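You operate a simulated robot arm through the tools that you are given. There is no shell and no other tool.

The job below is to be done with a simulated robot arm. You get a single attempt, and the scene is never put back.

TASK
Lift the cone off the flow table and crank 3 drops.
Fine: free the table and press reset once first; cone on the rubber mat.
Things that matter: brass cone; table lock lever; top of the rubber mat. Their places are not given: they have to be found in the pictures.

The check looks at the end state, three seconds after you hand in, the way a careful person would. Anything else that was tipped, shoved, dropped, spilled or broken makes it a failure.

THE ROBOT
A 7-joint arm with a two-finger parallel gripper, fixed in place. Base frame: the origin is at the foot of the arm, x ahead of it, y to its left, z up; the work surface is at about z = 0. Lengths are in cm, angles in degrees, forces in N, time in s.
With the tool pointing down near the work surface it reaches from about 22 to 58 cm from the base axis. Its first joint turns from -66.0 to 66.0 degrees. Payload 2.5 kg.
Tool frame: the origin (TCP) lies between the finger pads and is the grasp point; the fingertips stand 2.3 cm ahead of it; z points along the fingers, y is the line along which they close. Largest opening 9.4 cm; finger width 3.8, thickness 1; the body of the gripper, 5.4 by 9.6 cm, starts 3.9 cm behind the TCP.
Orientation is that of the tool frame in the base frame, as [roll, pitch, yaw] about the fixed x, y, z axes, in that order (R = Rz(yaw) Ry(pitch) Rx(roll)). With the fingers straight down and closing along the base's y, the tool's x points along the base's -x, its y along +y and its z along -z.

THE INTERFACE
- The arm moves only by the tool step_arm. Its argument "series" is a list of rows, each an object (a shift or turn left out is 0, a gripper value left out holds the last) with "translation": the shift along the tool's x, y, z in cm, a list of three; "angular": the turn, a rotation vector about the tool's x, y, z in rad, a list of three; "fingers": the closure, from 0 (fully open) to 1 (shut). In form: [{"translation": [dx, dy, dz], "angular": [rx, ry, rz], "fingers": fingers}, ...]. A call has 1 to 20 rows; each row is the pose to reach, as a shift and turn from the pose commanded when the call began, along the tool's axes at that moment. Each row takes 0.2 s and may step no farther than 5 cm and 8.6 degrees from the row before; otherwise, or with a gripper value out of range, the whole call is refused. A pose out of reach is approached as far as the arm can. The call stops where the force on the tool passes 40 N (or 10 N more than at its start, if that is more) or the arm is blocked; 0.2 s more then pass. The fingers move at their own pace (about 10.8 cm/s each) and stop on an object; they squeeze with about 22 N. The grip force told is the motor's: it shows also when the fingers shut on nothing. Time passes only in rows, and 0.2 s behind the last, so rows that repeat a pose let the fingers close. It gives the time, the measured TCP pose, the force on the tool (base axes), the opening and the grip force at its end, in the units of the frame above (readings bear some noise), with the torque about the TCP (base axes, N m) and any sound that the robot's microphone picked up, and new pictures: "views" is both (left out), scene, wrist or none.
- Cameras (640 x 400 px; columns grow to the right, rows downward): "scene" is fixed at [10.82, -40.02, 53.92]; the picture's right is [0.91, -0.42, 0.00], its down [-0.25, -0.54, -0.80] and it looks along [0.33, 0.73, -0.60] (base axes); focal length 308 px, centre (320, 200). "wrist" rides on the gripper at [8.6, 1.6, -7.4] in the tool frame; the picture's right is [-0.18, 0.98, 0.00], its down [-0.58, -0.11, -0.81] and it looks along [-0.79, -0.15, 0.59] (tool axes); focal length 243 px, centre (320, 200).
- measure_at(camera, pixels): for up to 12 pixels [column, row] of the newest picture of that camera ("zoom" is the newest enlarged one), the place [x, y, z] in the base frame of the surface seen there, good to about 0.2 cm. The clock stands still meanwhile.
- close_up(camera, box): a new picture of the part [left, top, right, bottom] of that camera's present view, enlarged. The clock stands still meanwhile.
- job_done(): hands the job in; it is judged then, once.

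Leave the gripper open and the arm clear of the work at the hand-in unless told otherwise.

The tools are called after "Emit:" as a command line: name --argument value ..., lists and objects as JSON in quotes. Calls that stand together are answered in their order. step_arm: Moves the arm, as the interface text tells. Its arguments: {"type":"object","properties":{"series":{"type":"array","items":{"type":"object","properties":{"translation":{"type":"array","items":{"type":"number"}},"angular":{"type":"array","items":{"type":"number"}},"fingers":{"type":"number"}}}},"views":{"type":"string","enum":["both","scene","wrist","none"]}},"required":["series"]} The other tools are called the same way: measure_at (camera, pixels) gives the place of the surface under pixels of a picture; close_up (camera, box) takes an enlarged picture of a part of a camera's view; job_done () hands the job in.

At the start:

```text
time_s: 0.0
tool_pos: [31.89, 2.08, 32.55]
tcp_rot: [-180.0, 0.1, -180.0]
contact_force: [0.8, -0.2, 0.4]
torque: [-0.01, -0.02, -0.02]
width: 9.41
grip_force: 0.0
```

scene: 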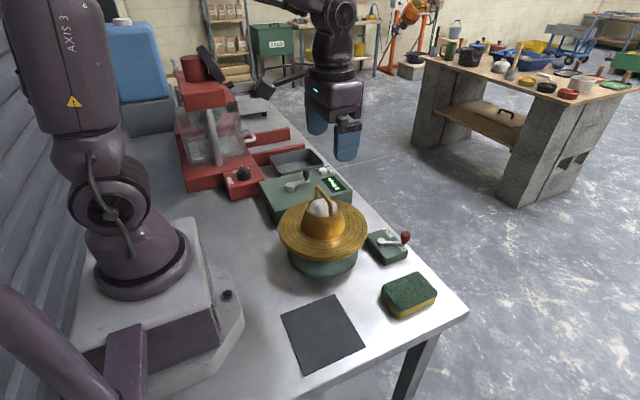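
wrist: 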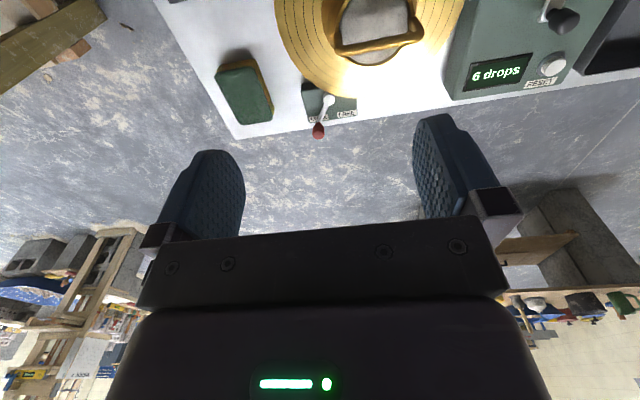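

I see a flow table (about pixel 322,235 in the scene) with a brass cone on it that has a handle. A green counter box with a crank and a display sits behind it, a small lever box with a red knob is at (390,243), and the black mat is at (322,335). I'll enlarge these areas before moving.

Emit:
close_up --camera "scene" --box '[240, 150, 440, 275]'

Emit:
close_up --camera "wrist" --box '[200, 0, 640, 160]'

Emit:
measure_at --camera "scene" --pixels '[[322, 335], [284, 312], [332, 296], [364, 346], [303, 374], [405, 238], [388, 246], [324, 195], [320, 208], [290, 240], [360, 240], [322, 260]]'

```text
3.20 times, centred on (340, 212) of scene
```

zoom: 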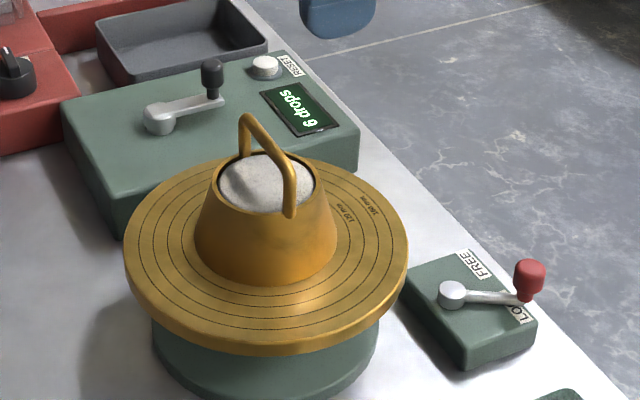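

```text
1.45 times, centred on (420, 80) of wrist
```

zoom: 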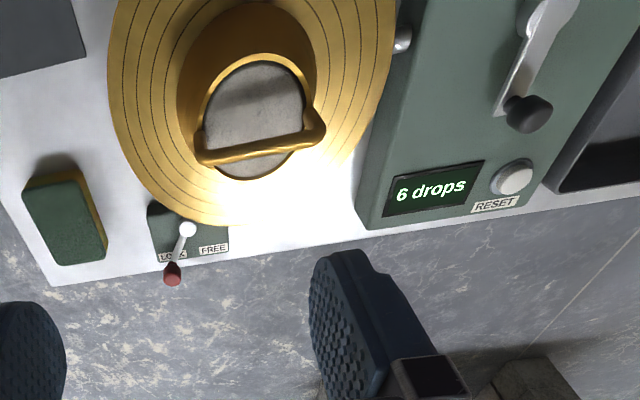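

```text
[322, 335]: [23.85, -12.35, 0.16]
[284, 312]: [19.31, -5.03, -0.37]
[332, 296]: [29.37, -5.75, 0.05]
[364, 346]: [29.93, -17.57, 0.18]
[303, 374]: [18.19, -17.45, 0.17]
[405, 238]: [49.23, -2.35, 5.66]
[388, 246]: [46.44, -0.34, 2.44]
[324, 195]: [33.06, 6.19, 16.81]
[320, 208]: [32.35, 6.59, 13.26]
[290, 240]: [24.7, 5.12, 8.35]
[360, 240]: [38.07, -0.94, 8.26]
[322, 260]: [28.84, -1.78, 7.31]
```

The counter shows "6 drops". The lever's red knob is on the LOCK side. I need accurate positions for the lever, reset button, crank and cone handle, so I'll zoom in on each.

Emit:
close_up --camera "scene" --box '[355, 220, 419, 260]'

Emit:
measure_at --camera "zoom" --pixels '[[480, 160], [505, 165], [240, 230], [330, 240], [420, 240], [440, 245], [130, 200], [330, 120], [525, 290], [330, 410], [300, 100], [260, 240]]'

```text
10.00 times, centred on (387, 240) of scene
```

zoom: 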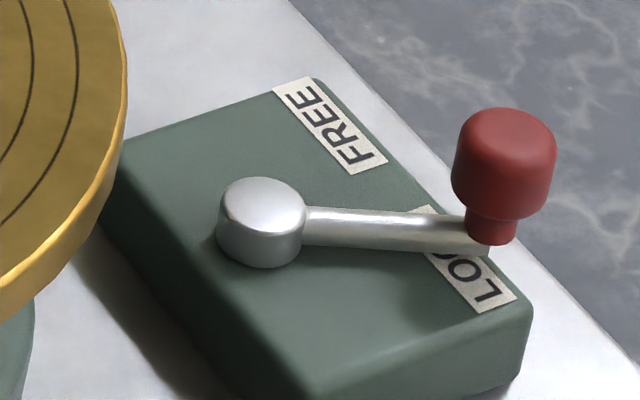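

```text
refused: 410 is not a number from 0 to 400
```

The lever's hub is at zoom (262,215) and its red knob at (505,155), pointing toward LOCK. Next I'll measure those points and the labels.

Emit:
measure_at --camera "zoom" --pixels '[[505, 130], [500, 170], [490, 232], [262, 200], [260, 250], [350, 225], [440, 235], [330, 125], [480, 285], [325, 395], [140, 150], [528, 310]]'

Emit:
close_up --camera "scene" --box '[256, 155, 352, 215]'

```text
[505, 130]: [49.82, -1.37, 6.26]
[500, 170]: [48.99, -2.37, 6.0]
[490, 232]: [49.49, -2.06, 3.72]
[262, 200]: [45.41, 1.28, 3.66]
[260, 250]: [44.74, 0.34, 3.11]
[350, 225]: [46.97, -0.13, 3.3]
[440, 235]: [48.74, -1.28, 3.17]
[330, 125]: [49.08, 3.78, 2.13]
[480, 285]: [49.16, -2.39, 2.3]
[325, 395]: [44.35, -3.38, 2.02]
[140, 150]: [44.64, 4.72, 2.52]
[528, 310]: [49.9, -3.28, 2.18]
```

```text
6.67 times, centred on (304, 185) of scene
```

zoom: 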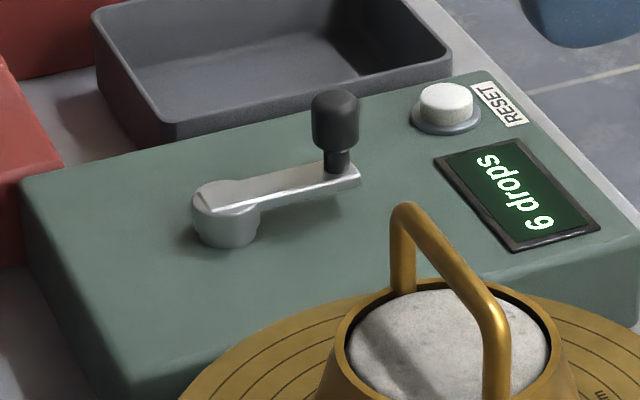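

I can see the crank hub at zoom (225,215), its black knob at (335,120), the RESET button at (447,100) and the display. I'll measure these along with the cone's handle.

Emit:
measure_at --camera "zoom" --pixels '[[335, 105], [335, 130], [338, 160], [220, 195], [225, 235], [290, 185], [446, 97], [446, 125], [407, 210], [450, 260], [490, 320], [450, 340]]'

Emit:
close_up --camera "scene" --box '[272, 175, 376, 240]'

```text
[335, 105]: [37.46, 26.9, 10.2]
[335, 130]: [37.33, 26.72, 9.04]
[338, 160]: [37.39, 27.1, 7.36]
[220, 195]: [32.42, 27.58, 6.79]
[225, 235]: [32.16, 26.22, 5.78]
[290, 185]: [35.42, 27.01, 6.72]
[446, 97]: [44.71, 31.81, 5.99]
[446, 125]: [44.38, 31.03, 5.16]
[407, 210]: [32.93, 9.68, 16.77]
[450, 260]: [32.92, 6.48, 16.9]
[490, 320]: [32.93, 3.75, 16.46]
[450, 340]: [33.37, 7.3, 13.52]
```

```text
6.15 times, centred on (324, 208) of scene
```

zoom: 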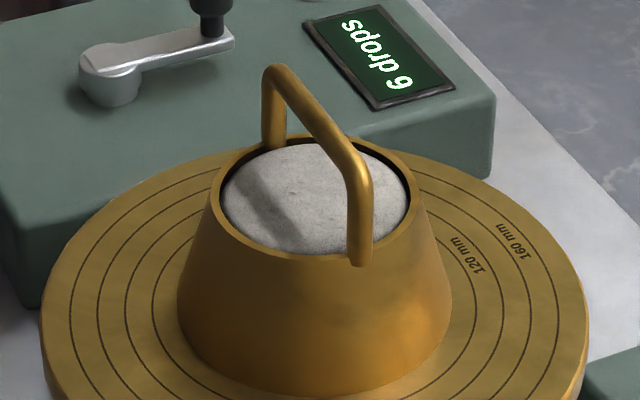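

The cone handle is a bar running along y at x≈33, with its top at z≈16.9. Now I'll measure possible obstacles (sponge, tray, red machine), the disc edges and the cone base.

Emit:
measure_at --camera "zoom" --pixels '[[178, 300], [450, 300], [300, 392], [222, 170], [410, 180], [300, 250], [320, 200], [60, 270], [580, 300], [160, 170], [266, 80], [360, 180]]'

Emit:
measure_at --camera "scene" --pixels '[[408, 290], [385, 285], [432, 292], [395, 316], [244, 172], [243, 185], [232, 185], [300, 152], [272, 158], [220, 75], [205, 80], [264, 85]]'

Emit:
close_up --camera "scene" --box '[160, 40, 352, 160]'

```text
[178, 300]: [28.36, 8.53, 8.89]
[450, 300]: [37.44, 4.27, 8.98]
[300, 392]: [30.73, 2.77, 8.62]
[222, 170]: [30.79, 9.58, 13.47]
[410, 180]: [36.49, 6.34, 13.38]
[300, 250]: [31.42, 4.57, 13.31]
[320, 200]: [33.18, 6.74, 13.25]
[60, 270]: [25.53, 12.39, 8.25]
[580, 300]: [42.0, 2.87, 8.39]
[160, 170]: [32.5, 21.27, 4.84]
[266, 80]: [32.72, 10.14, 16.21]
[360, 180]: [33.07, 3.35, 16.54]
```

```text
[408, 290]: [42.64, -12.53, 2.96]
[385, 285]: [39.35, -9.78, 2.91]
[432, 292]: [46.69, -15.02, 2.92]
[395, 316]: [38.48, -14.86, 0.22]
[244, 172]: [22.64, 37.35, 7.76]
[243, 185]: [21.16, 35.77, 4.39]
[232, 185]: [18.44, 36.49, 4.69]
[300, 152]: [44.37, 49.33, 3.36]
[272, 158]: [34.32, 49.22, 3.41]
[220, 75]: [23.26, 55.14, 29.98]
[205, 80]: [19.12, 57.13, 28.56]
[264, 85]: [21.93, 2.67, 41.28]
```

```text
3.33 times, centred on (256, 100) of scene
```

zoom: 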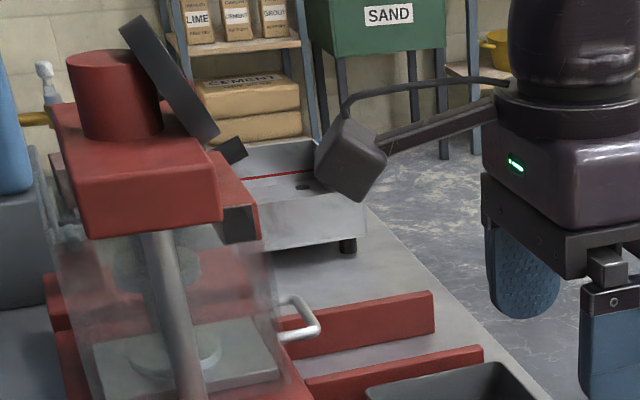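

Summary of what I found:

| Item | Position |
|---|---|
| Lever hub | about (45.2, 0.7) |
| Lever red knob | about (49.5, -1.7), z 4–6.3 |
| FREE label | +y side, near (49.1, 3.8) |
| Disc | centre about (33, 6.7), radius about 10 |
| RESET button | about (44.6, 31.6), z 6 |

First I'll move above the lever at a safe height, with the fingers part closed, and look again.

Emit:
step_arm --series '[{"translation": [-3.5, -0.75, 0], "fingers": 0.5}, {"translation": [-7, -1.5, 0]}, {"translation": [-10.5, -2.2, 0]}, {"translation": [-14, -3, 0]}, {"translation": [-17.6, -3.7, 0]}, {"translation": [-17.6, -3.7, 4]}, {"translation": [-17.6, -3.7, 8]}, {"translation": [-17.6, -3.7, 12]}, {"translation": [-17.6, -3.7, 16]}, {"translation": [-17.6, -3.7, 18.5]}, {"translation": [-17.6, -3.7, 18.5]}]' --views "both"

```text
time_s: 2.4
tool_pos: [49.75, -1.46, 14.0]
tcp_rot: [-179.9, -0.1, -179.9]
contact_force: [0.6, -0.1, 0.4]
torque: [0.02, -0.01, -0.02]
width: 4.71
grip_force: 0.1
```

scene: 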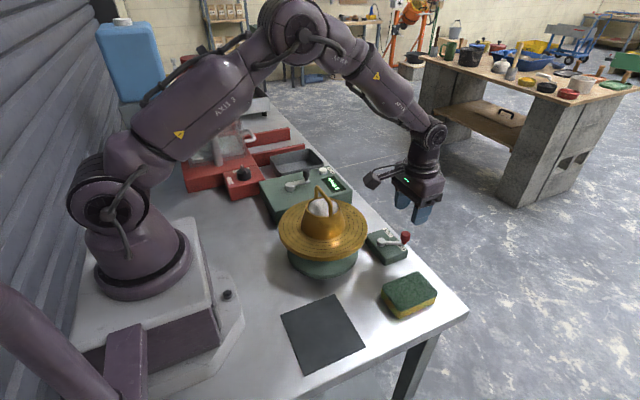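
wrist: 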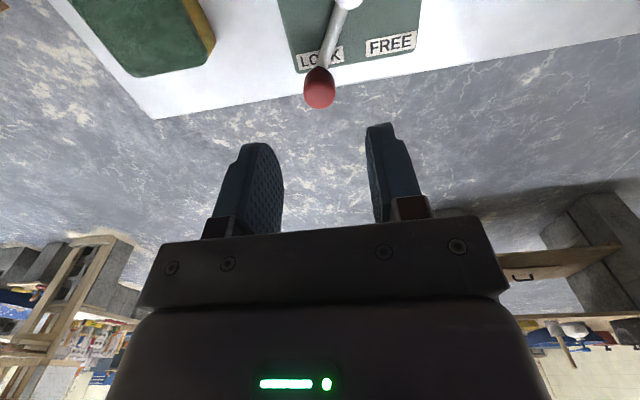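

The gripper is above the lever, and the knob appears at wrist (320,90), centred between the fingers. I'll measure the knob, hub and labels from here.

Emit:
measure_at --camera "wrist" --pixels '[[320, 100], [320, 85], [320, 72], [306, 88], [334, 88], [320, 105], [348, 2], [330, 45], [320, 60], [390, 43], [308, 60]]'

Emit:
close_up --camera "wrist" --box '[240, 0, 440, 125]'

```text
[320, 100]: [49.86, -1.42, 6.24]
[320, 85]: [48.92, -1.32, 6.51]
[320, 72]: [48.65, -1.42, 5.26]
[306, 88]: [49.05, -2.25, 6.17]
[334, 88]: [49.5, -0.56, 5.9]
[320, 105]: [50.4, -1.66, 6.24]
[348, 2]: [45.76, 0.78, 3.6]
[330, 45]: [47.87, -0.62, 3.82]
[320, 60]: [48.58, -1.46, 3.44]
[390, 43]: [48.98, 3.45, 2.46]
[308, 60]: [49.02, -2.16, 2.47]
```

```text
3.20 times, centred on (340, 62) of wrist
```

zoom: 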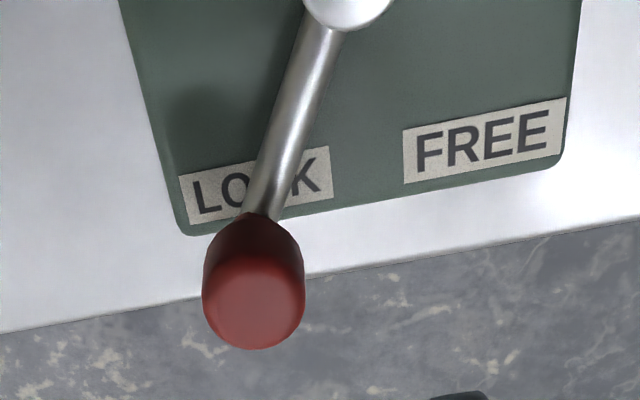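

The knob centre is about (49.5, -1.45) with its top at z 6.4, and the lever arm's top is at z 3.8. I'll go down to TCP z≈6.8, which leaves the fingertips at 4.5 and clear of the arm, then close on the knob.

Emit:
step_arm --series '[{"translation": [0.1, 0, 2.5]}, {"translation": [0.2, 0, 4.5]}, {"translation": [0.25, 0, 6]}, {"translation": [0.25, 0, 7.2]}, {"translation": [0.25, 0, 7.2]}, {"translation": [0.25, 0, 7.2], "fingers": 0.85}, {"translation": [0.25, 0, 7.2], "fingers": 1}, {"translation": [0.25, 0, 7.2], "fingers": 1}, {"translation": [0.25, 0, 7.2], "fingers": 1}]' --views "both"

```text
time_s: 4.4
tool_pos: [49.25, -1.57, 6.73]
tcp_rot: [-180.0, 0.0, -179.9]
contact_force: [2.8, 3.3, -7.9]
torque: [0.08, -0.17, -0.06]
width: 2.12
grip_force: 44.6
```

scene: 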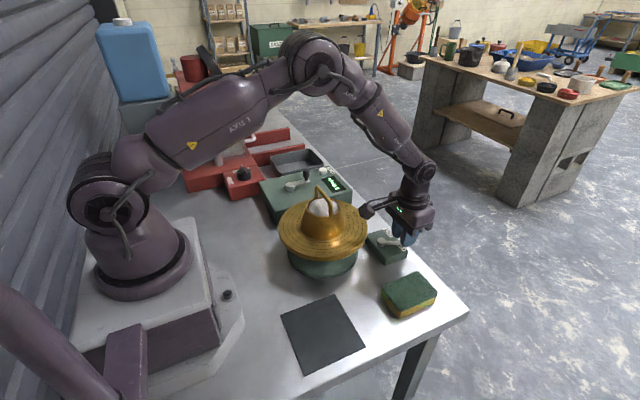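
wrist: 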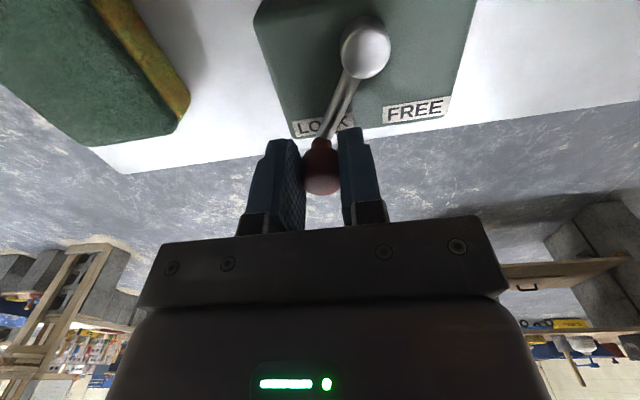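

The knob is held, with a width of 2.1 cm. Before turning I'll check the hub centre from this wrist view.

Emit:
measure_at --camera "wrist" --pixels '[[365, 48], [345, 48], [388, 48], [365, 25], [365, 70], [416, 110], [316, 126], [340, 108]]'

```text
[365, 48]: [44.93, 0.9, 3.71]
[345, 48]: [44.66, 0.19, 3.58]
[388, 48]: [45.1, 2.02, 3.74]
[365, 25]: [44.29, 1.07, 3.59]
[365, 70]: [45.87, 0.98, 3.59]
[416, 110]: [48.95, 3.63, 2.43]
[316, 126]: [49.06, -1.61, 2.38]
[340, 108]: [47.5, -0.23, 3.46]
```

The hub centre is about (45.0, 1.0), so the lever arm is about 5.06 cm long and sits at -30°. I'll sweep the knob along its arc to about +30°, the FREE side.

Emit:
step_arm --series '[{"translation": [-0.19, 0.38, 0], "fingers": 1}, {"translation": [-0.355, 0.77, 0]}, {"translation": [-0.49, 1.18, 0]}, {"translation": [-0.58, 1.62, 0]}, {"translation": [-0.64, 2.06, 0]}, {"translation": [-0.66, 2.5, 0]}, {"translation": [-0.64, 2.94, 0]}, {"translation": [-0.58, 3.38, 0]}, {"translation": [-0.49, 3.82, 0]}, {"translation": [-0.355, 4.23, 0]}, {"translation": [-0.19, 4.62, 0]}, {"translation": [0.02, 5.03, 0]}, {"translation": [0.02, 5.03, 0]}]' --views "both"

```text
time_s: 7.2
tool_pos: [49.12, 3.36, 6.79]
tcp_rot: [179.9, 0.1, -180.0]
contact_force: [-0.9, -2.6, 6.5]
torque: [-0.11, -0.12, 0.17]
width: 2.06
grip_force: 44.9
```

scene: 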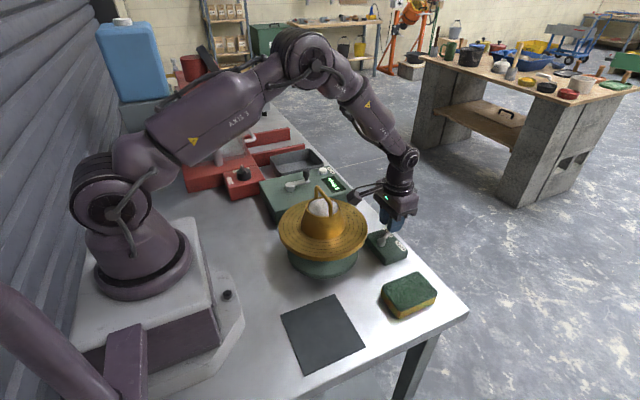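
wrist: 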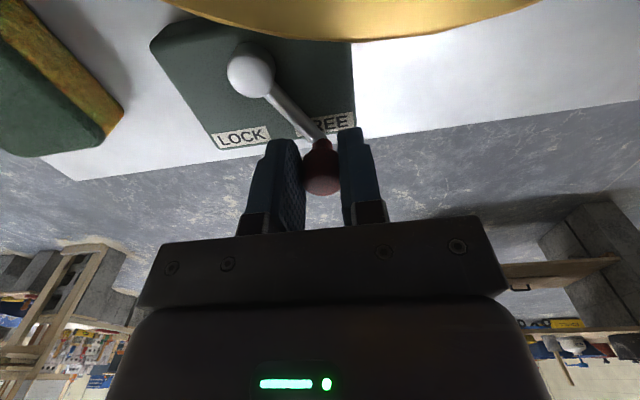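

The lever now points at FREE with little force on it. I'll nudge it a little further along the arc to make sure it's fully against its stop.

Emit:
step_arm --series '[{"translation": [0.11, 0.18, 0], "fingers": 1}, {"translation": [0.235, 0.37, 0]}, {"translation": [0.235, 0.37, 0]}, {"translation": [0.36, 0.55, 0]}, {"translation": [0.36, 0.55, 0]}]' --views "wrist"

```text
time_s: 8.4
tool_pos: [49.0, 3.66, 6.92]
tcp_rot: [-179.9, 0.0, 179.9]
contact_force: [11.0, -15.1, -6.2]
torque: [-0.31, -0.02, 0.07]
width: 2.11
grip_force: 45.3
```

wrist: 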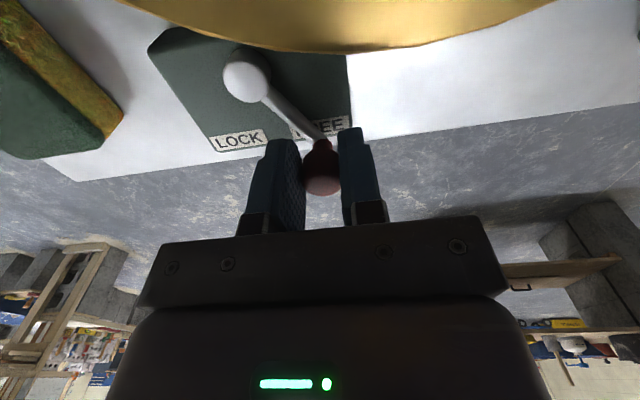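

The reaction force rose to about 15–18 N, so the lever is at its FREE stop. I'll ease back slightly, open part way and rise straight up.

Emit:
step_arm --series '[{"translation": [-0.2, -0.3, 0], "fingers": 1}, {"translation": [-0.2, -0.3, 0], "fingers": 0.5}, {"translation": [-0.2, -0.3, 0], "fingers": 0.5}, {"translation": [-0.2, -0.3, 0], "fingers": 0.5}, {"translation": [-0.2, -0.3, -2], "fingers": 0.5}, {"translation": [-0.2, -0.3, -6]}, {"translation": [-0.2, -0.3, -10]}, {"translation": [-0.2, -0.3, -14]}, {"translation": [-0.2, -0.3, -17]}, {"translation": [-0.2, -0.3, -17]}]' --views "both"

```text
time_s: 10.6
tool_pos: [49.13, 3.83, 23.77]
tcp_rot: [-179.9, 0.0, -179.8]
contact_force: [-0.3, 0.1, 0.4]
torque: [0.01, -0.02, -0.01]
width: 4.7
grip_force: 0.1
```

scene: 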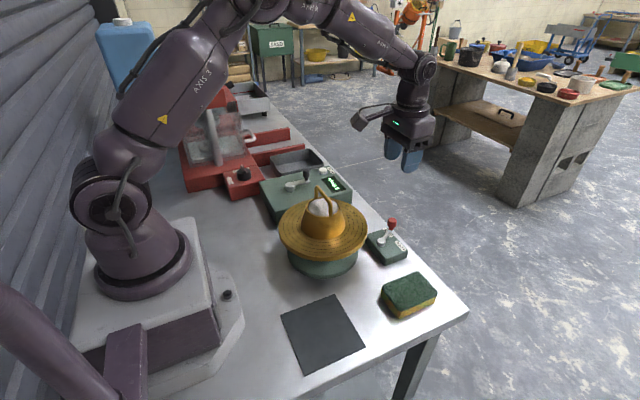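
wrist: 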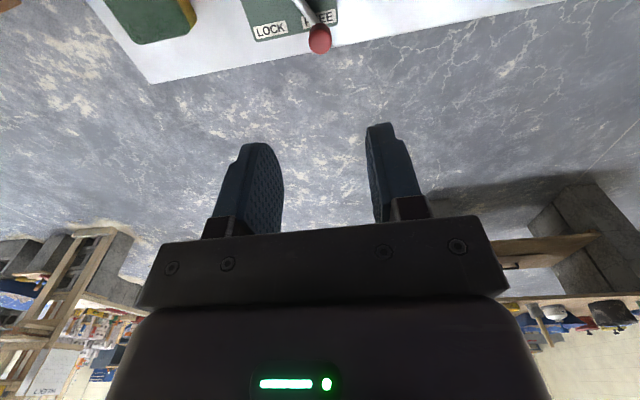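

The lever stays at FREE with its knob upright at scene (391,223). Next I'll move over the RESET button near (44.6, 31.6) with the fingers shut, staying high.

Emit:
step_arm --series '[{"translation": [0.6, 4, 0], "fingers": 1}, {"translation": [1.2, 8, 0]}, {"translation": [1.8, 12, 0]}, {"translation": [2.4, 16, 0]}, {"translation": [3.0, 20, 0]}, {"translation": [3.6, 24, 0]}, {"translation": [4.5, 27.7, 0]}, {"translation": [4.5, 27.7, 3]}, {"translation": [4.5, 27.7, 7]}, {"translation": [4.5, 27.7, 9]}, {"translation": [4.5, 27.7, 9]}]' --views "both"

```text
time_s: 13.0
tool_pos: [44.4, 31.41, 14.95]
tcp_rot: [180.0, 0.0, -179.8]
contact_force: [0.2, -0.2, 0.6]
torque: [-0.01, 0.01, 0.02]
width: 0.0
grip_force: 22.1
```

scene: 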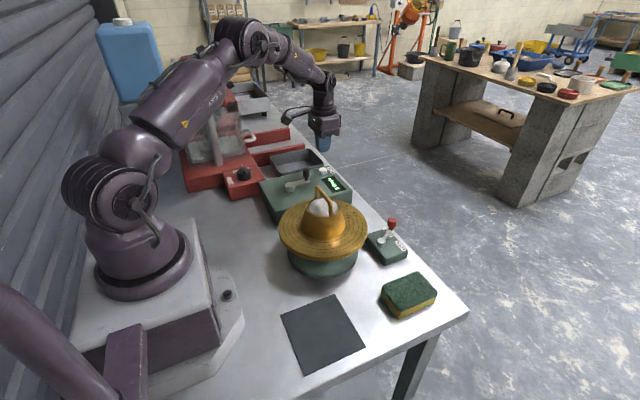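
wrist: 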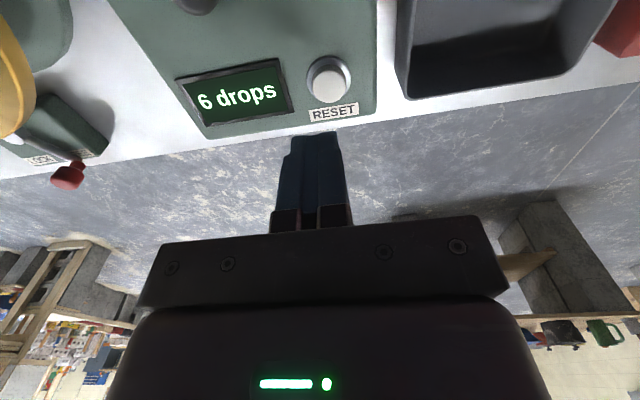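

The button shows at wrist (328,80) and the display still reads 6 drops. I'll measure the button top and the nearby points.

Emit:
measure_at --camera "wrist" --pixels '[[328, 82], [313, 82], [344, 82], [328, 70], [328, 98], [300, 110], [330, 112], [365, 100], [195, 2], [237, 95], [405, 60], [360, 60]]'

Emit:
close_up --camera "wrist" --box '[160, 0, 400, 150]'

```text
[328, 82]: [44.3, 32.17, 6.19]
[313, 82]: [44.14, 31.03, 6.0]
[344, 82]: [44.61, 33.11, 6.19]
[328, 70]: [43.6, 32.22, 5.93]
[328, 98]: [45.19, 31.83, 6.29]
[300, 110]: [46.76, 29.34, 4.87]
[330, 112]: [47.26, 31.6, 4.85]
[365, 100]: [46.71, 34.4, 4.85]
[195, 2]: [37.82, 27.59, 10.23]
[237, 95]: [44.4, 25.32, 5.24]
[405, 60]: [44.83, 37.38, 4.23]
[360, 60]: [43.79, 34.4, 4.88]
```

```text
2.67 times, centred on (280, 75) of wrist
```

zoom: 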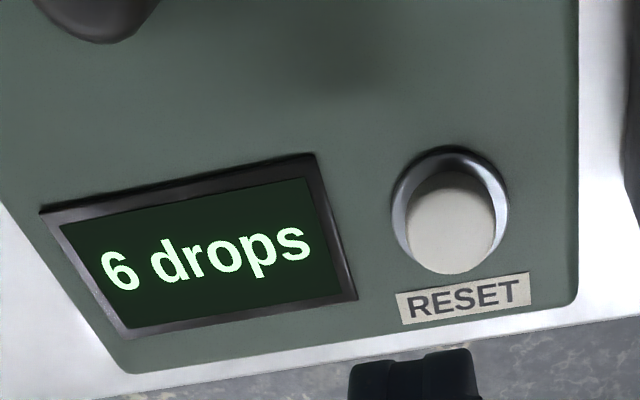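

The button centre is (44.4, 32.05) with its top at z≈6.15. The shut fingertips will go straight down to just above it first.

Emit:
step_arm --series '[{"translation": [0, 0.6, 1]}, {"translation": [0, 0.6, 3.5]}, {"translation": [0, 0.6, 5.5]}, {"translation": [0, 0.6, 6.0]}, {"translation": [0, 0.6, 6.0]}]' --views "both"

Emit:
close_up --camera "wrist" --box '[140, 40, 460, 240]'

```text
time_s: 14.2
tool_pos: [44.36, 31.78, 8.82]
tcp_rot: [180.0, 0.0, -179.9]
contact_force: [0.4, 0.3, -0.2]
torque: [0.03, 0.0, -0.02]
width: 0.01
grip_force: 21.9
```

scene: 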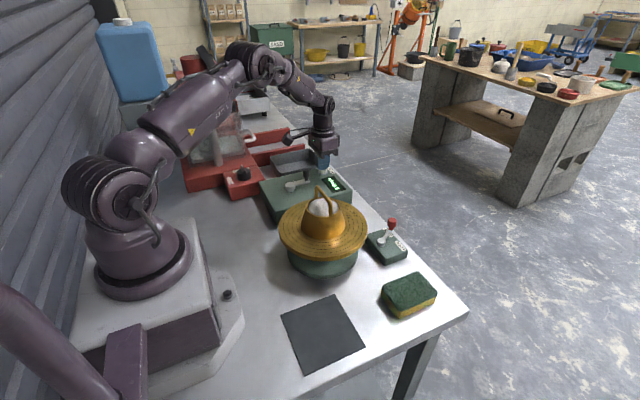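
wrist: 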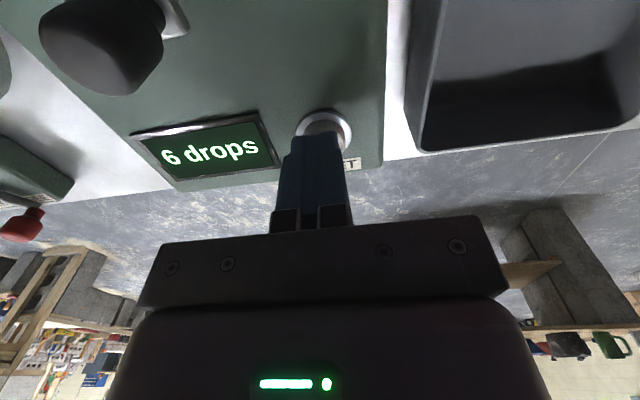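

```text
2.00 times, centred on (300, 140) of wrist
```

zoom: 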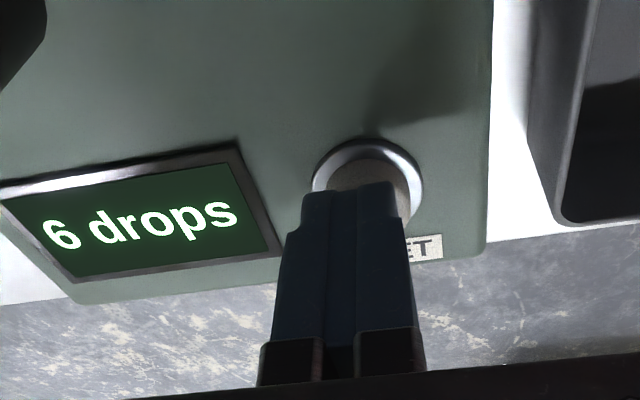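

The tips are about 0.4 cm above the button and slightly toward -y. I'll shift 0.25 cm in +y and press down slowly in one smooth motion, without lifting.

Emit:
step_arm --series '[{"translation": [0, 0.25, 0.1]}, {"translation": [0, 0.25, 0.3]}, {"translation": [0, 0.25, 0.45]}, {"translation": [0, 0.25, 0.6]}, {"translation": [0, 0.25, 0.7]}]' --views "wrist"

```text
time_s: 15.4
tool_pos: [44.49, 32.09, 8.15]
tcp_rot: [-180.0, 0.0, -179.9]
contact_force: [-0.5, -0.3, 3.3]
torque: [0.03, 0.02, 0.02]
width: 0.0
grip_force: 22.1
heard: click
```

wrist: 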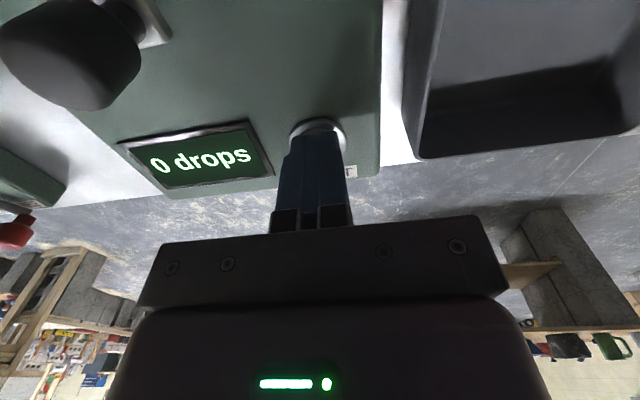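

I heard a click and the display now reads "0 drops", so reset has been pressed once. I'll rise straight up.

Emit:
step_arm --series '[{"translation": [0, 0, -1]}, {"translation": [0, 0, -4]}, {"translation": [0, 0, -8]}, {"translation": [0, 0, -12]}, {"translation": [0, 0, -16]}, {"translation": [0, 0, -19.5]}, {"translation": [0, 0, -19.5]}]' --views "both"

```text
time_s: 17.0
tool_pos: [44.65, 32.33, 27.56]
tcp_rot: [179.9, 0.0, 180.0]
contact_force: [0.0, -0.2, 0.4]
torque: [0.02, -0.03, 0.01]
width: 0.0
grip_force: 22.3
```

scene: 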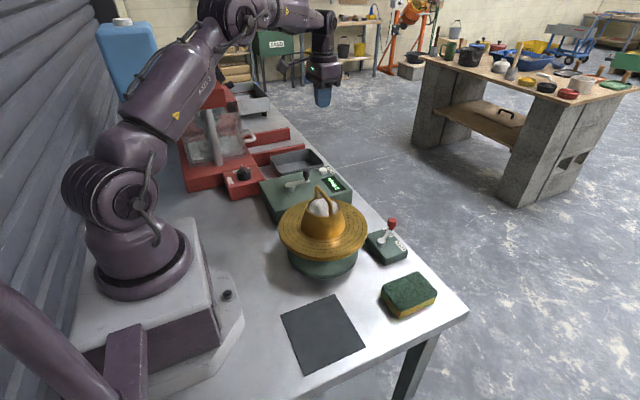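
wrist: 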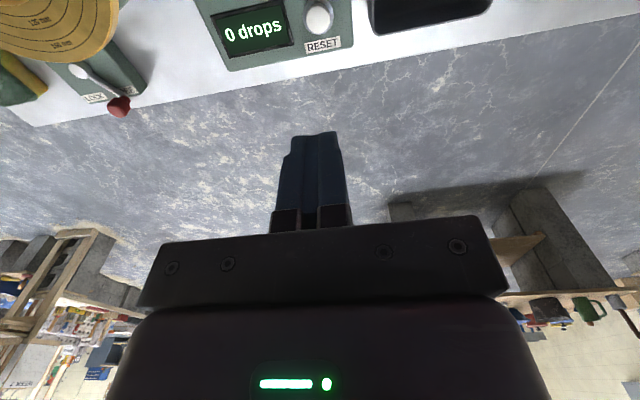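

Next is the cone. I'll move at height to above its centre at (33, 6.7), turn the tool 90° about its axis so the fingers close along x across the handle bar, and open the fingers part way.

Emit:
step_arm --series '[{"translation": [1.06, -2.33, 0], "angular": [0, 0, 0.1428], "fingers": 0.5}, {"translation": [2.12, -4.66, 0], "angular": [0, 0, 0.2856]}, {"translation": [3.18, -6.99, 0], "angular": [0, 0, 0.4284]}, {"translation": [4.24, -9.32, 0], "angular": [0, 0, 0.5712]}, {"translation": [5.3, -11.65, 0], "angular": [0, 0, 0.714]}, {"translation": [6.35, -13.98, 0], "angular": [0, 0, 0.8568]}, {"translation": [7.41, -16.31, 0], "angular": [0, 0, 0.9996]}, {"translation": [8.47, -18.64, 0], "angular": [0, 0, 1.1424]}, {"translation": [9.53, -20.97, 0], "angular": [0, 0, 1.2852]}, {"translation": [10.59, -23.3, 0], "angular": [0, 0, 1.428]}, {"translation": [11.65, -25.63, 0], "angular": [0, 0, 1.5708]}, {"translation": [11.65, -25.63, 0], "angular": [0, 0, 1.5708]}]' --views "both"

```text
time_s: 19.6
tool_pos: [32.83, 6.59, 27.55]
tcp_rot: [179.9, -0.1, 89.9]
contact_force: [0.4, -0.4, 0.6]
torque: [0.03, 0.0, 0.02]
width: 4.69
grip_force: 0.0
```

scene: 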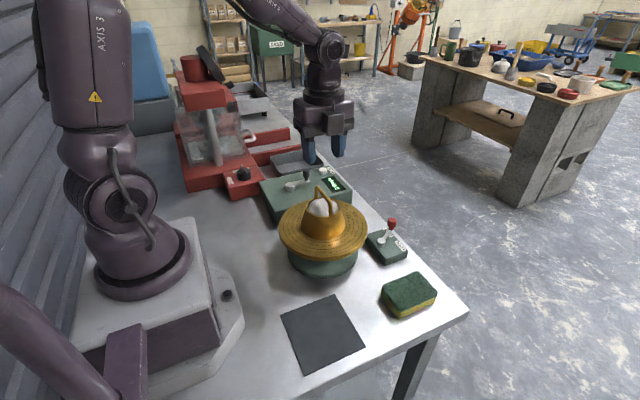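
wrist: 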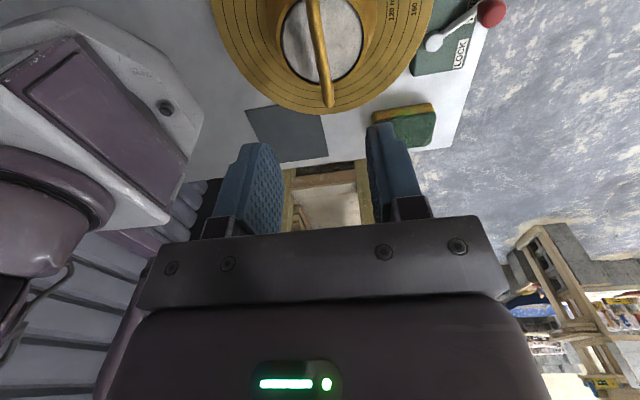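

The handle bar runs up the wrist image from about (315,0) to (327,105), between the fingers. I'll measure it before going down.

Emit:
measure_at --camera "wrist" --pixels '[[313, 10], [316, 30], [319, 50], [323, 70], [325, 85], [327, 102], [345, 45], [295, 60], [283, 50], [366, 40], [268, 50], [310, 115]]'

Emit:
close_up --camera "wrist" --box '[200, 0, 440, 150]'

```text
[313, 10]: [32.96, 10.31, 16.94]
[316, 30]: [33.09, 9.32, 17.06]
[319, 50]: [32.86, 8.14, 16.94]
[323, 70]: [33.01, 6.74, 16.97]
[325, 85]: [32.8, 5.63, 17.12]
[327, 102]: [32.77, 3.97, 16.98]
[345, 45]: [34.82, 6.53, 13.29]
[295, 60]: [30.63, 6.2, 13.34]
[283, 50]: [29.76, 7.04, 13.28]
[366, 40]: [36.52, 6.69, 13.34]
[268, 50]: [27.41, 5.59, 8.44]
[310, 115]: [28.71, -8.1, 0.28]
```

```text
2.67 times, centred on (320, 75) of wrist
```

zoom: 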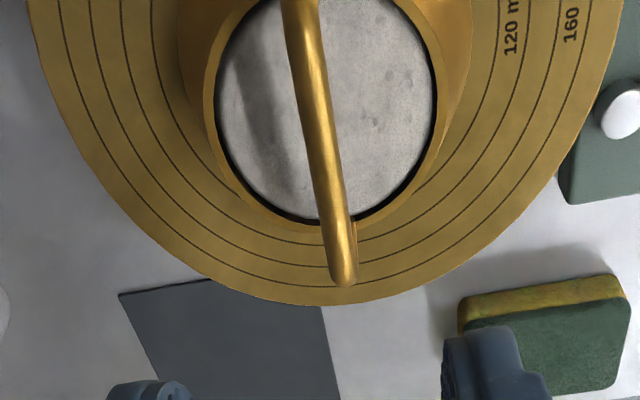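

The bar is at x≈33.0, y 3.6–10.3, with its top at z≈17.0. The mortar and rim are at z≈13.3. I'll go down to TCP z≈16.6, with the tips at 14.3 above the mortar, then close on the bar.

Emit:
step_arm --series '[{"translation": [0.2, 0.12, 3.5]}, {"translation": [0.2, 0.12, 7]}, {"translation": [0.2, 0.12, 9]}, {"translation": [0.2, 0.12, 10.2]}, {"translation": [0.2, 0.12, 10.95]}, {"translation": [0.2, 0.12, 10.95]}]' --views "both"

Emit:
close_up --camera "wrist" --box '[200, 80, 440, 230]'

```text
time_s: 21.0
tool_pos: [32.92, 6.55, 16.66]
tcp_rot: [180.0, 0.0, 90.0]
contact_force: [-0.3, -0.1, 0.5]
torque: [-0.02, 0.01, 0.03]
width: 4.69
grip_force: 0.1
```

scene: 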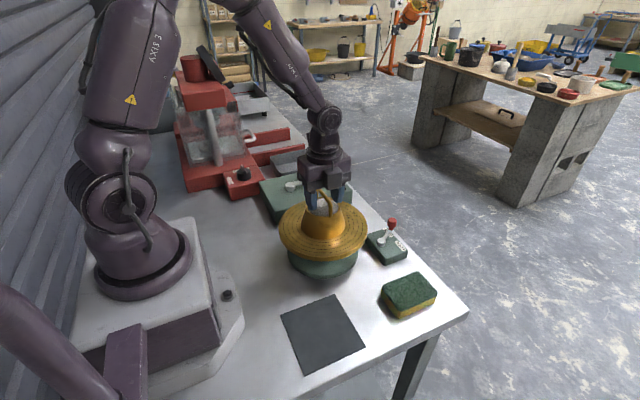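
wrist: 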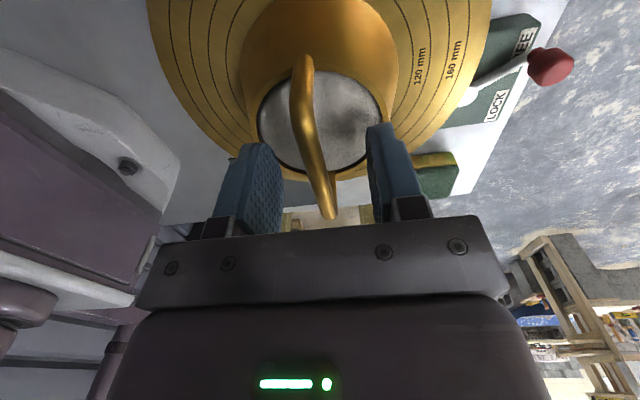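

```text
2.67 times, centred on (320, 155) of wrist
```

zoom: 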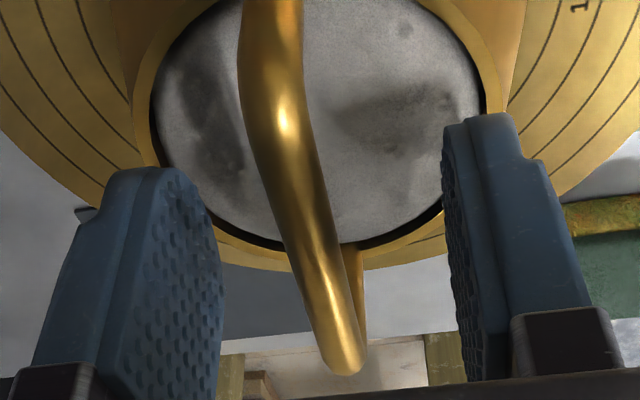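

The bar sits between the pads. Before closing I'll check how well it's centred, so that closing doesn't drag the cone sideways.

Emit:
measure_at --camera "wrist" --pixels '[[301, 80], [303, 100], [306, 120], [312, 145], [318, 170], [325, 200], [294, 110], [314, 110], [302, 145], [322, 145]]'

```text
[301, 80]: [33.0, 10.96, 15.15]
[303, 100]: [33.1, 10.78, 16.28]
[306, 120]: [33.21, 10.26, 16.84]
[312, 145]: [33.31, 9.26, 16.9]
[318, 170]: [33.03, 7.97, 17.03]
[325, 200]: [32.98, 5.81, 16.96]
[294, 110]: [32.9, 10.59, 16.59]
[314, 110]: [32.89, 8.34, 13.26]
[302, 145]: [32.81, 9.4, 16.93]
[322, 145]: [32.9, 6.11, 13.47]
```

The bar is at x≈33.05 and the pads are centred at 32.95, which is close enough. The cone's centre is nearer y≈6.95, so I'll shift 0.35 cm in +y and then close gently.

Emit:
step_arm --series '[{"translation": [0.35, 0.1, 0]}, {"translation": [0.35, 0.1, 0]}, {"translation": [0.35, 0.1, 0], "fingers": 0.75}, {"translation": [0.35, 0.1, 0], "fingers": 0.85}, {"translation": [0.35, 0.1, 0], "fingers": 1}, {"translation": [0.35, 0.1, 0], "fingers": 1}, {"translation": [0.35, 0.1, 0], "fingers": 1}]' --views "both"

```text
time_s: 22.6
tool_pos: [32.98, 6.98, 16.55]
tcp_rot: [-180.0, 0.1, 90.0]
contact_force: [0.2, 0.3, 0.4]
torque: [0.03, 0.01, -0.06]
width: 0.84
grip_force: 21.7
```

scene: 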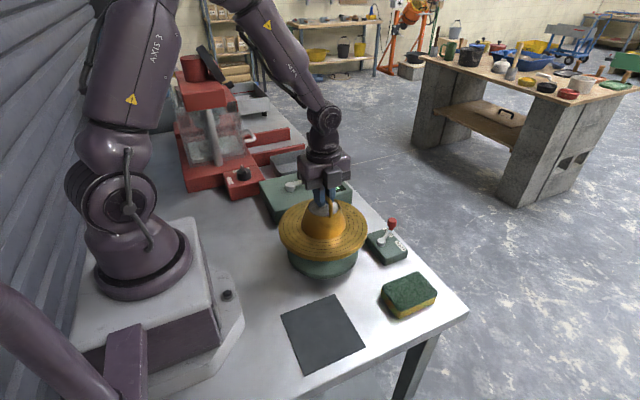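
wrist: 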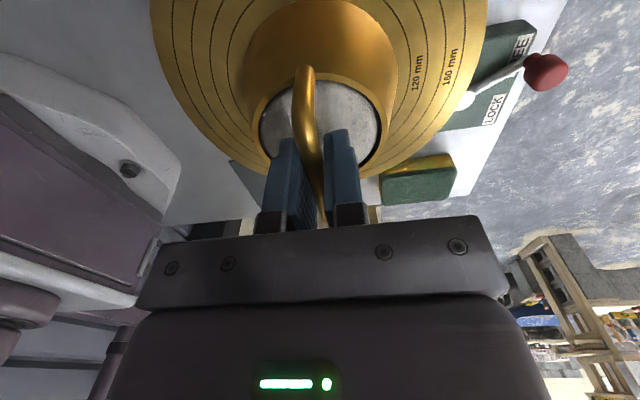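

The bar is gripped at a width of 0.84. I'll lift straight up slowly so the mortar slips out of the cone cleanly.

Emit:
step_arm --series '[{"translation": [0, 0, -0.3], "fingers": 1}, {"translation": [0, 0, -0.7]}, {"translation": [0, 0, -1.2]}, {"translation": [0, 0, -1.8]}, {"translation": [0, 0, -2.4]}, {"translation": [0, 0, -3.0]}]' --views "both"

```text
time_s: 24.0
tool_pos: [33.14, 7.05, 19.65]
tcp_rot: [180.0, 0.0, 90.0]
contact_force: [-0.9, -0.8, -3.5]
torque: [0.01, -0.01, 0.01]
width: 0.83
grip_force: 21.7
```

scene: 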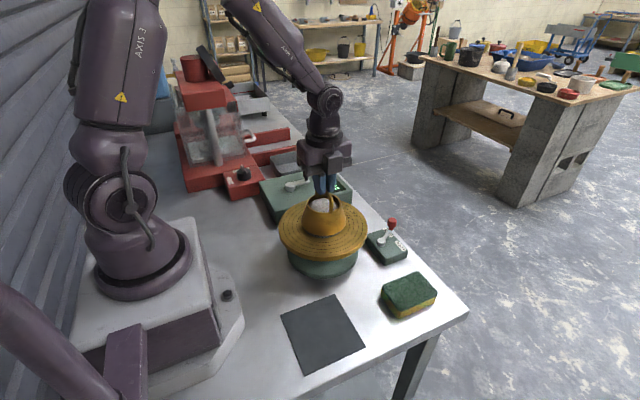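
wrist: 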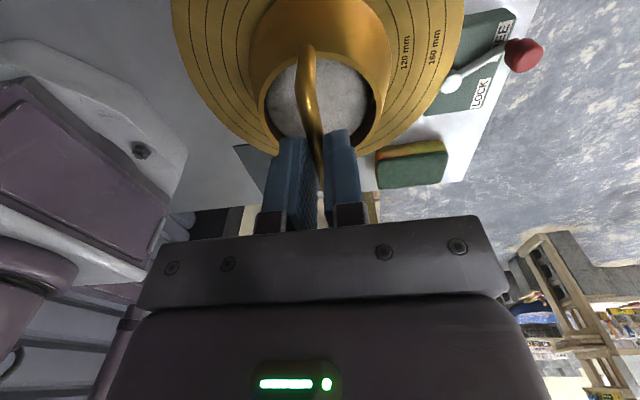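

The tool rose 3 cm under a load of about 4 N. I'll zoom in to see whether the cone came up and the mortar stayed.

Emit:
close_up --camera "scene" --box '[264, 160, 392, 240]'

```text
5.00 times, centred on (328, 200) of scene
```

zoom: 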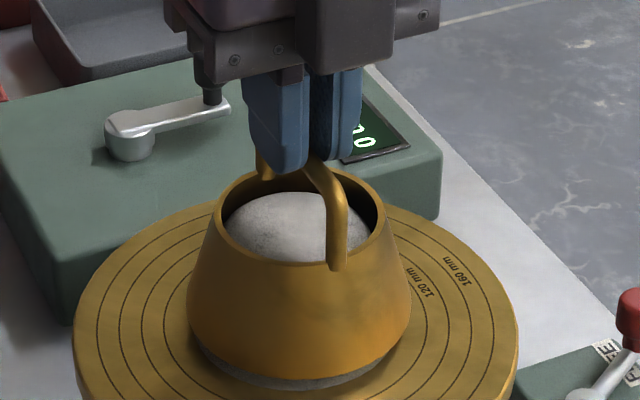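

The cone is rising and the mortar stays on the table. I'll keep lifting straight up until the cone's base is well above the mortar.

Emit:
step_arm --series '[{"translation": [0, 0, -0.7], "fingers": 1}, {"translation": [0, 0, -1.4]}, {"translation": [0, 0, -2.1]}, {"translation": [0, 0, -2.9]}, {"translation": [0, 0, -3.8]}, {"translation": [0, 0, -4.8]}, {"translation": [0, 0, -5.8]}, {"translation": [0, 0, -6.8]}, {"translation": [0, 0, -7.6]}, {"translation": [0, 0, -7.6]}]' --views "both"

```text
time_s: 26.2
tool_pos: [33.03, 7.14, 27.37]
tcp_rot: [-180.0, 0.0, 90.1]
contact_force: [0.4, 0.3, -3.4]
torque: [0.01, -0.01, 0.03]
width: 0.84
grip_force: 21.8
```

scene: 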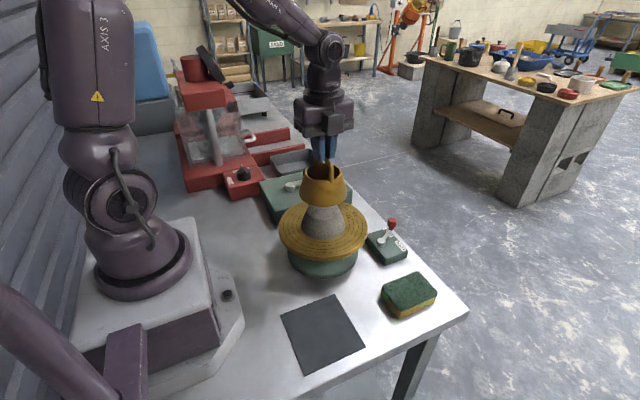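
wrist: 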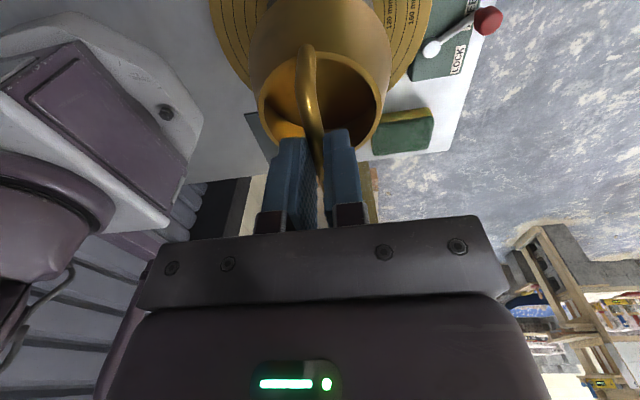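

The cone is clear of the mortar, its base at about z 19 against a mortar top at about 13.3. Now I'll locate the mat's edges precisely for placing.

Emit:
close_up --camera "scene" --box '[260, 280, 388, 380]'

Emit:
measure_at --camera "scene" --pixels '[[285, 313], [332, 297], [362, 346], [304, 372], [308, 305], [348, 320], [334, 359], [293, 342], [324, 334], [270, 330], [300, 295]]'

```text
4.00 times, centred on (324, 330) of scene
```

zoom: 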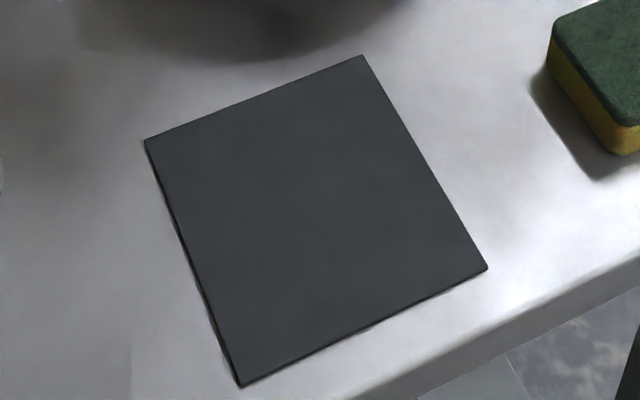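

```text
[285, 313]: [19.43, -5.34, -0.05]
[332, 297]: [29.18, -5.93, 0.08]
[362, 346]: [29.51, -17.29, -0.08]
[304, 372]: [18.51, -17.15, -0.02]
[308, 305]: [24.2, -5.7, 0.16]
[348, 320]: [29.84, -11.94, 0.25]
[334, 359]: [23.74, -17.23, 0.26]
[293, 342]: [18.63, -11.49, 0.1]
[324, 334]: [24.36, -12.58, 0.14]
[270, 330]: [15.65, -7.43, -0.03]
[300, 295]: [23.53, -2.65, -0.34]
```

The mat's centre is about (24.2, -11.45) with its top at z≈0.2. I'll carry the cone there at height, smoothly.

Emit:
step_arm --series '[{"translation": [-1.2, -0.57, 0], "fingers": 1}, {"translation": [-3.2, -1.52, 0]}, {"translation": [-5.6, -2.66, 0]}, {"translation": [-8.2, -3.9, 0]}, {"translation": [-10.8, -5.13, 0]}, {"translation": [-13.3, -6.32, 0]}, {"translation": [-15.6, -7.41, 0]}, {"translation": [-17.4, -8.26, 0]}, {"translation": [-18.5, -8.79, 0]}, {"translation": [-18.5, -8.79, 0]}, {"translation": [-18.5, -8.79, 0]}]' --views "both"

```text
time_s: 28.6
tool_pos: [24.34, -11.51, 27.22]
tcp_rot: [180.0, 0.0, 89.8]
contact_force: [0.1, -1.1, -2.9]
torque: [-0.01, -0.04, 0.0]
width: 0.86
grip_force: 22.1
```

scene: 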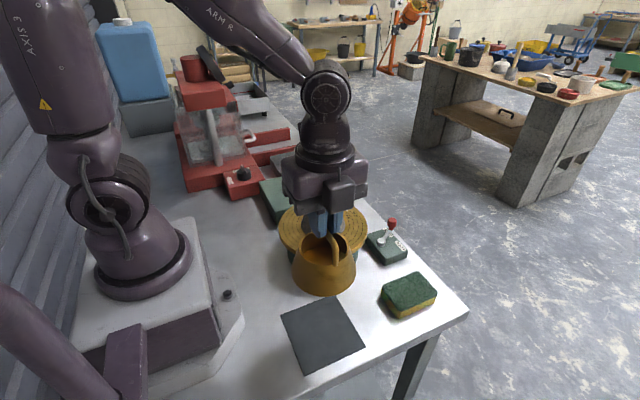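
wrist: 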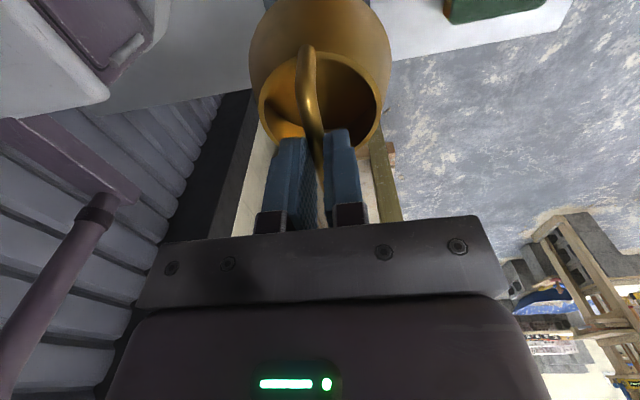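

The cone hangs over the mat. I'll lower it to about 1.5 cm above the mat and check its alignment.

Emit:
step_arm --series '[{"translation": [0, 0, 1.5], "fingers": 1}, {"translation": [0, 0, 4]}, {"translation": [0, 0, 7]}, {"translation": [0, 0, 10]}, {"translation": [0, 0, 13]}, {"translation": [0, 0, 15.2]}, {"translation": [0, 0, 17]}, {"translation": [0, 0, 17]}]' --views "both"

Emit:
close_up --camera "scene" --box '[256, 270, 400, 380]'

```text
time_s: 30.4
tool_pos: [24.23, -11.45, 10.25]
tcp_rot: [-179.9, 0.0, 90.0]
contact_force: [-10.6, -0.7, 17.1]
torque: [-0.01, 0.24, -0.03]
width: 0.85
grip_force: 22.3
```

scene: 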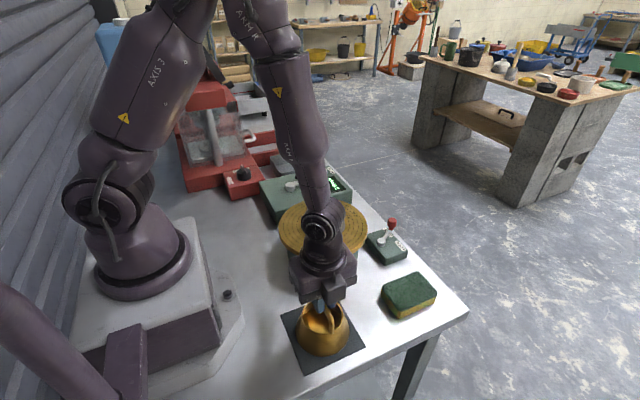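
wrist: 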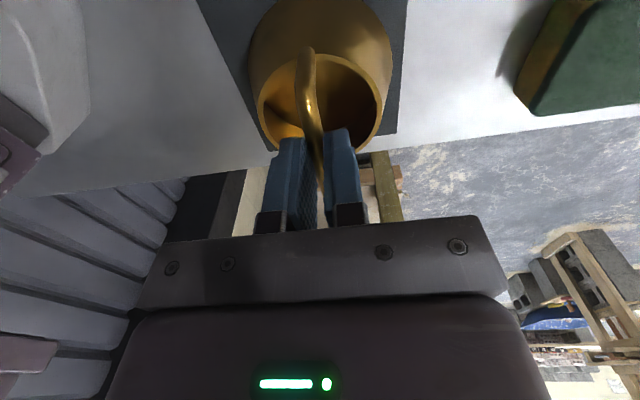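

```text
3.64 times, centred on (328, 325) of scene
```

zoom: 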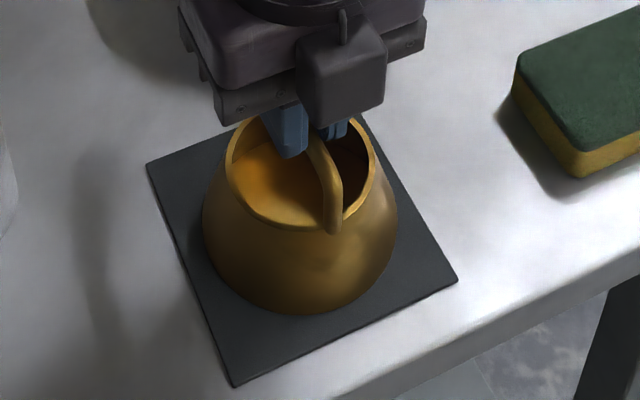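

The force reading shows about 17 N up and 10 N in -x, though I expected the cone to be still 1.5 cm up. I'll measure the cone and mat before moving any further.

Emit:
measure_at --camera "zoom" --pixels '[[300, 310], [250, 290], [210, 240], [390, 240], [350, 300], [300, 222], [232, 170], [370, 170], [332, 220], [318, 150], [420, 270], [200, 200]]'

Emit:
step_arm --series '[{"translation": [0, 0, 0], "fingers": 1}, {"translation": [0, 0, 0]}]' --views "none"

```text
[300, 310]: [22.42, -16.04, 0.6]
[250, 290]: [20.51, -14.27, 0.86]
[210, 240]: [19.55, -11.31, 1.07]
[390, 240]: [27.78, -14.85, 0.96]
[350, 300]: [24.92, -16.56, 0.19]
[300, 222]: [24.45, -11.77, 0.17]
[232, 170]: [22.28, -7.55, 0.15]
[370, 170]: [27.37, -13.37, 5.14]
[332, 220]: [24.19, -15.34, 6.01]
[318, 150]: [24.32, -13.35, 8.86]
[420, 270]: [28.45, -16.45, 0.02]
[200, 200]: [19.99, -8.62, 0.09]
```

```text
time_s: 31.0
tool_pos: [24.29, -11.48, 10.21]
tcp_rot: [180.0, 0.0, 90.0]
contact_force: [-11.3, -1.4, 15.4]
torque: [-0.02, 0.24, -0.05]
width: 0.86
grip_force: 22.0
```

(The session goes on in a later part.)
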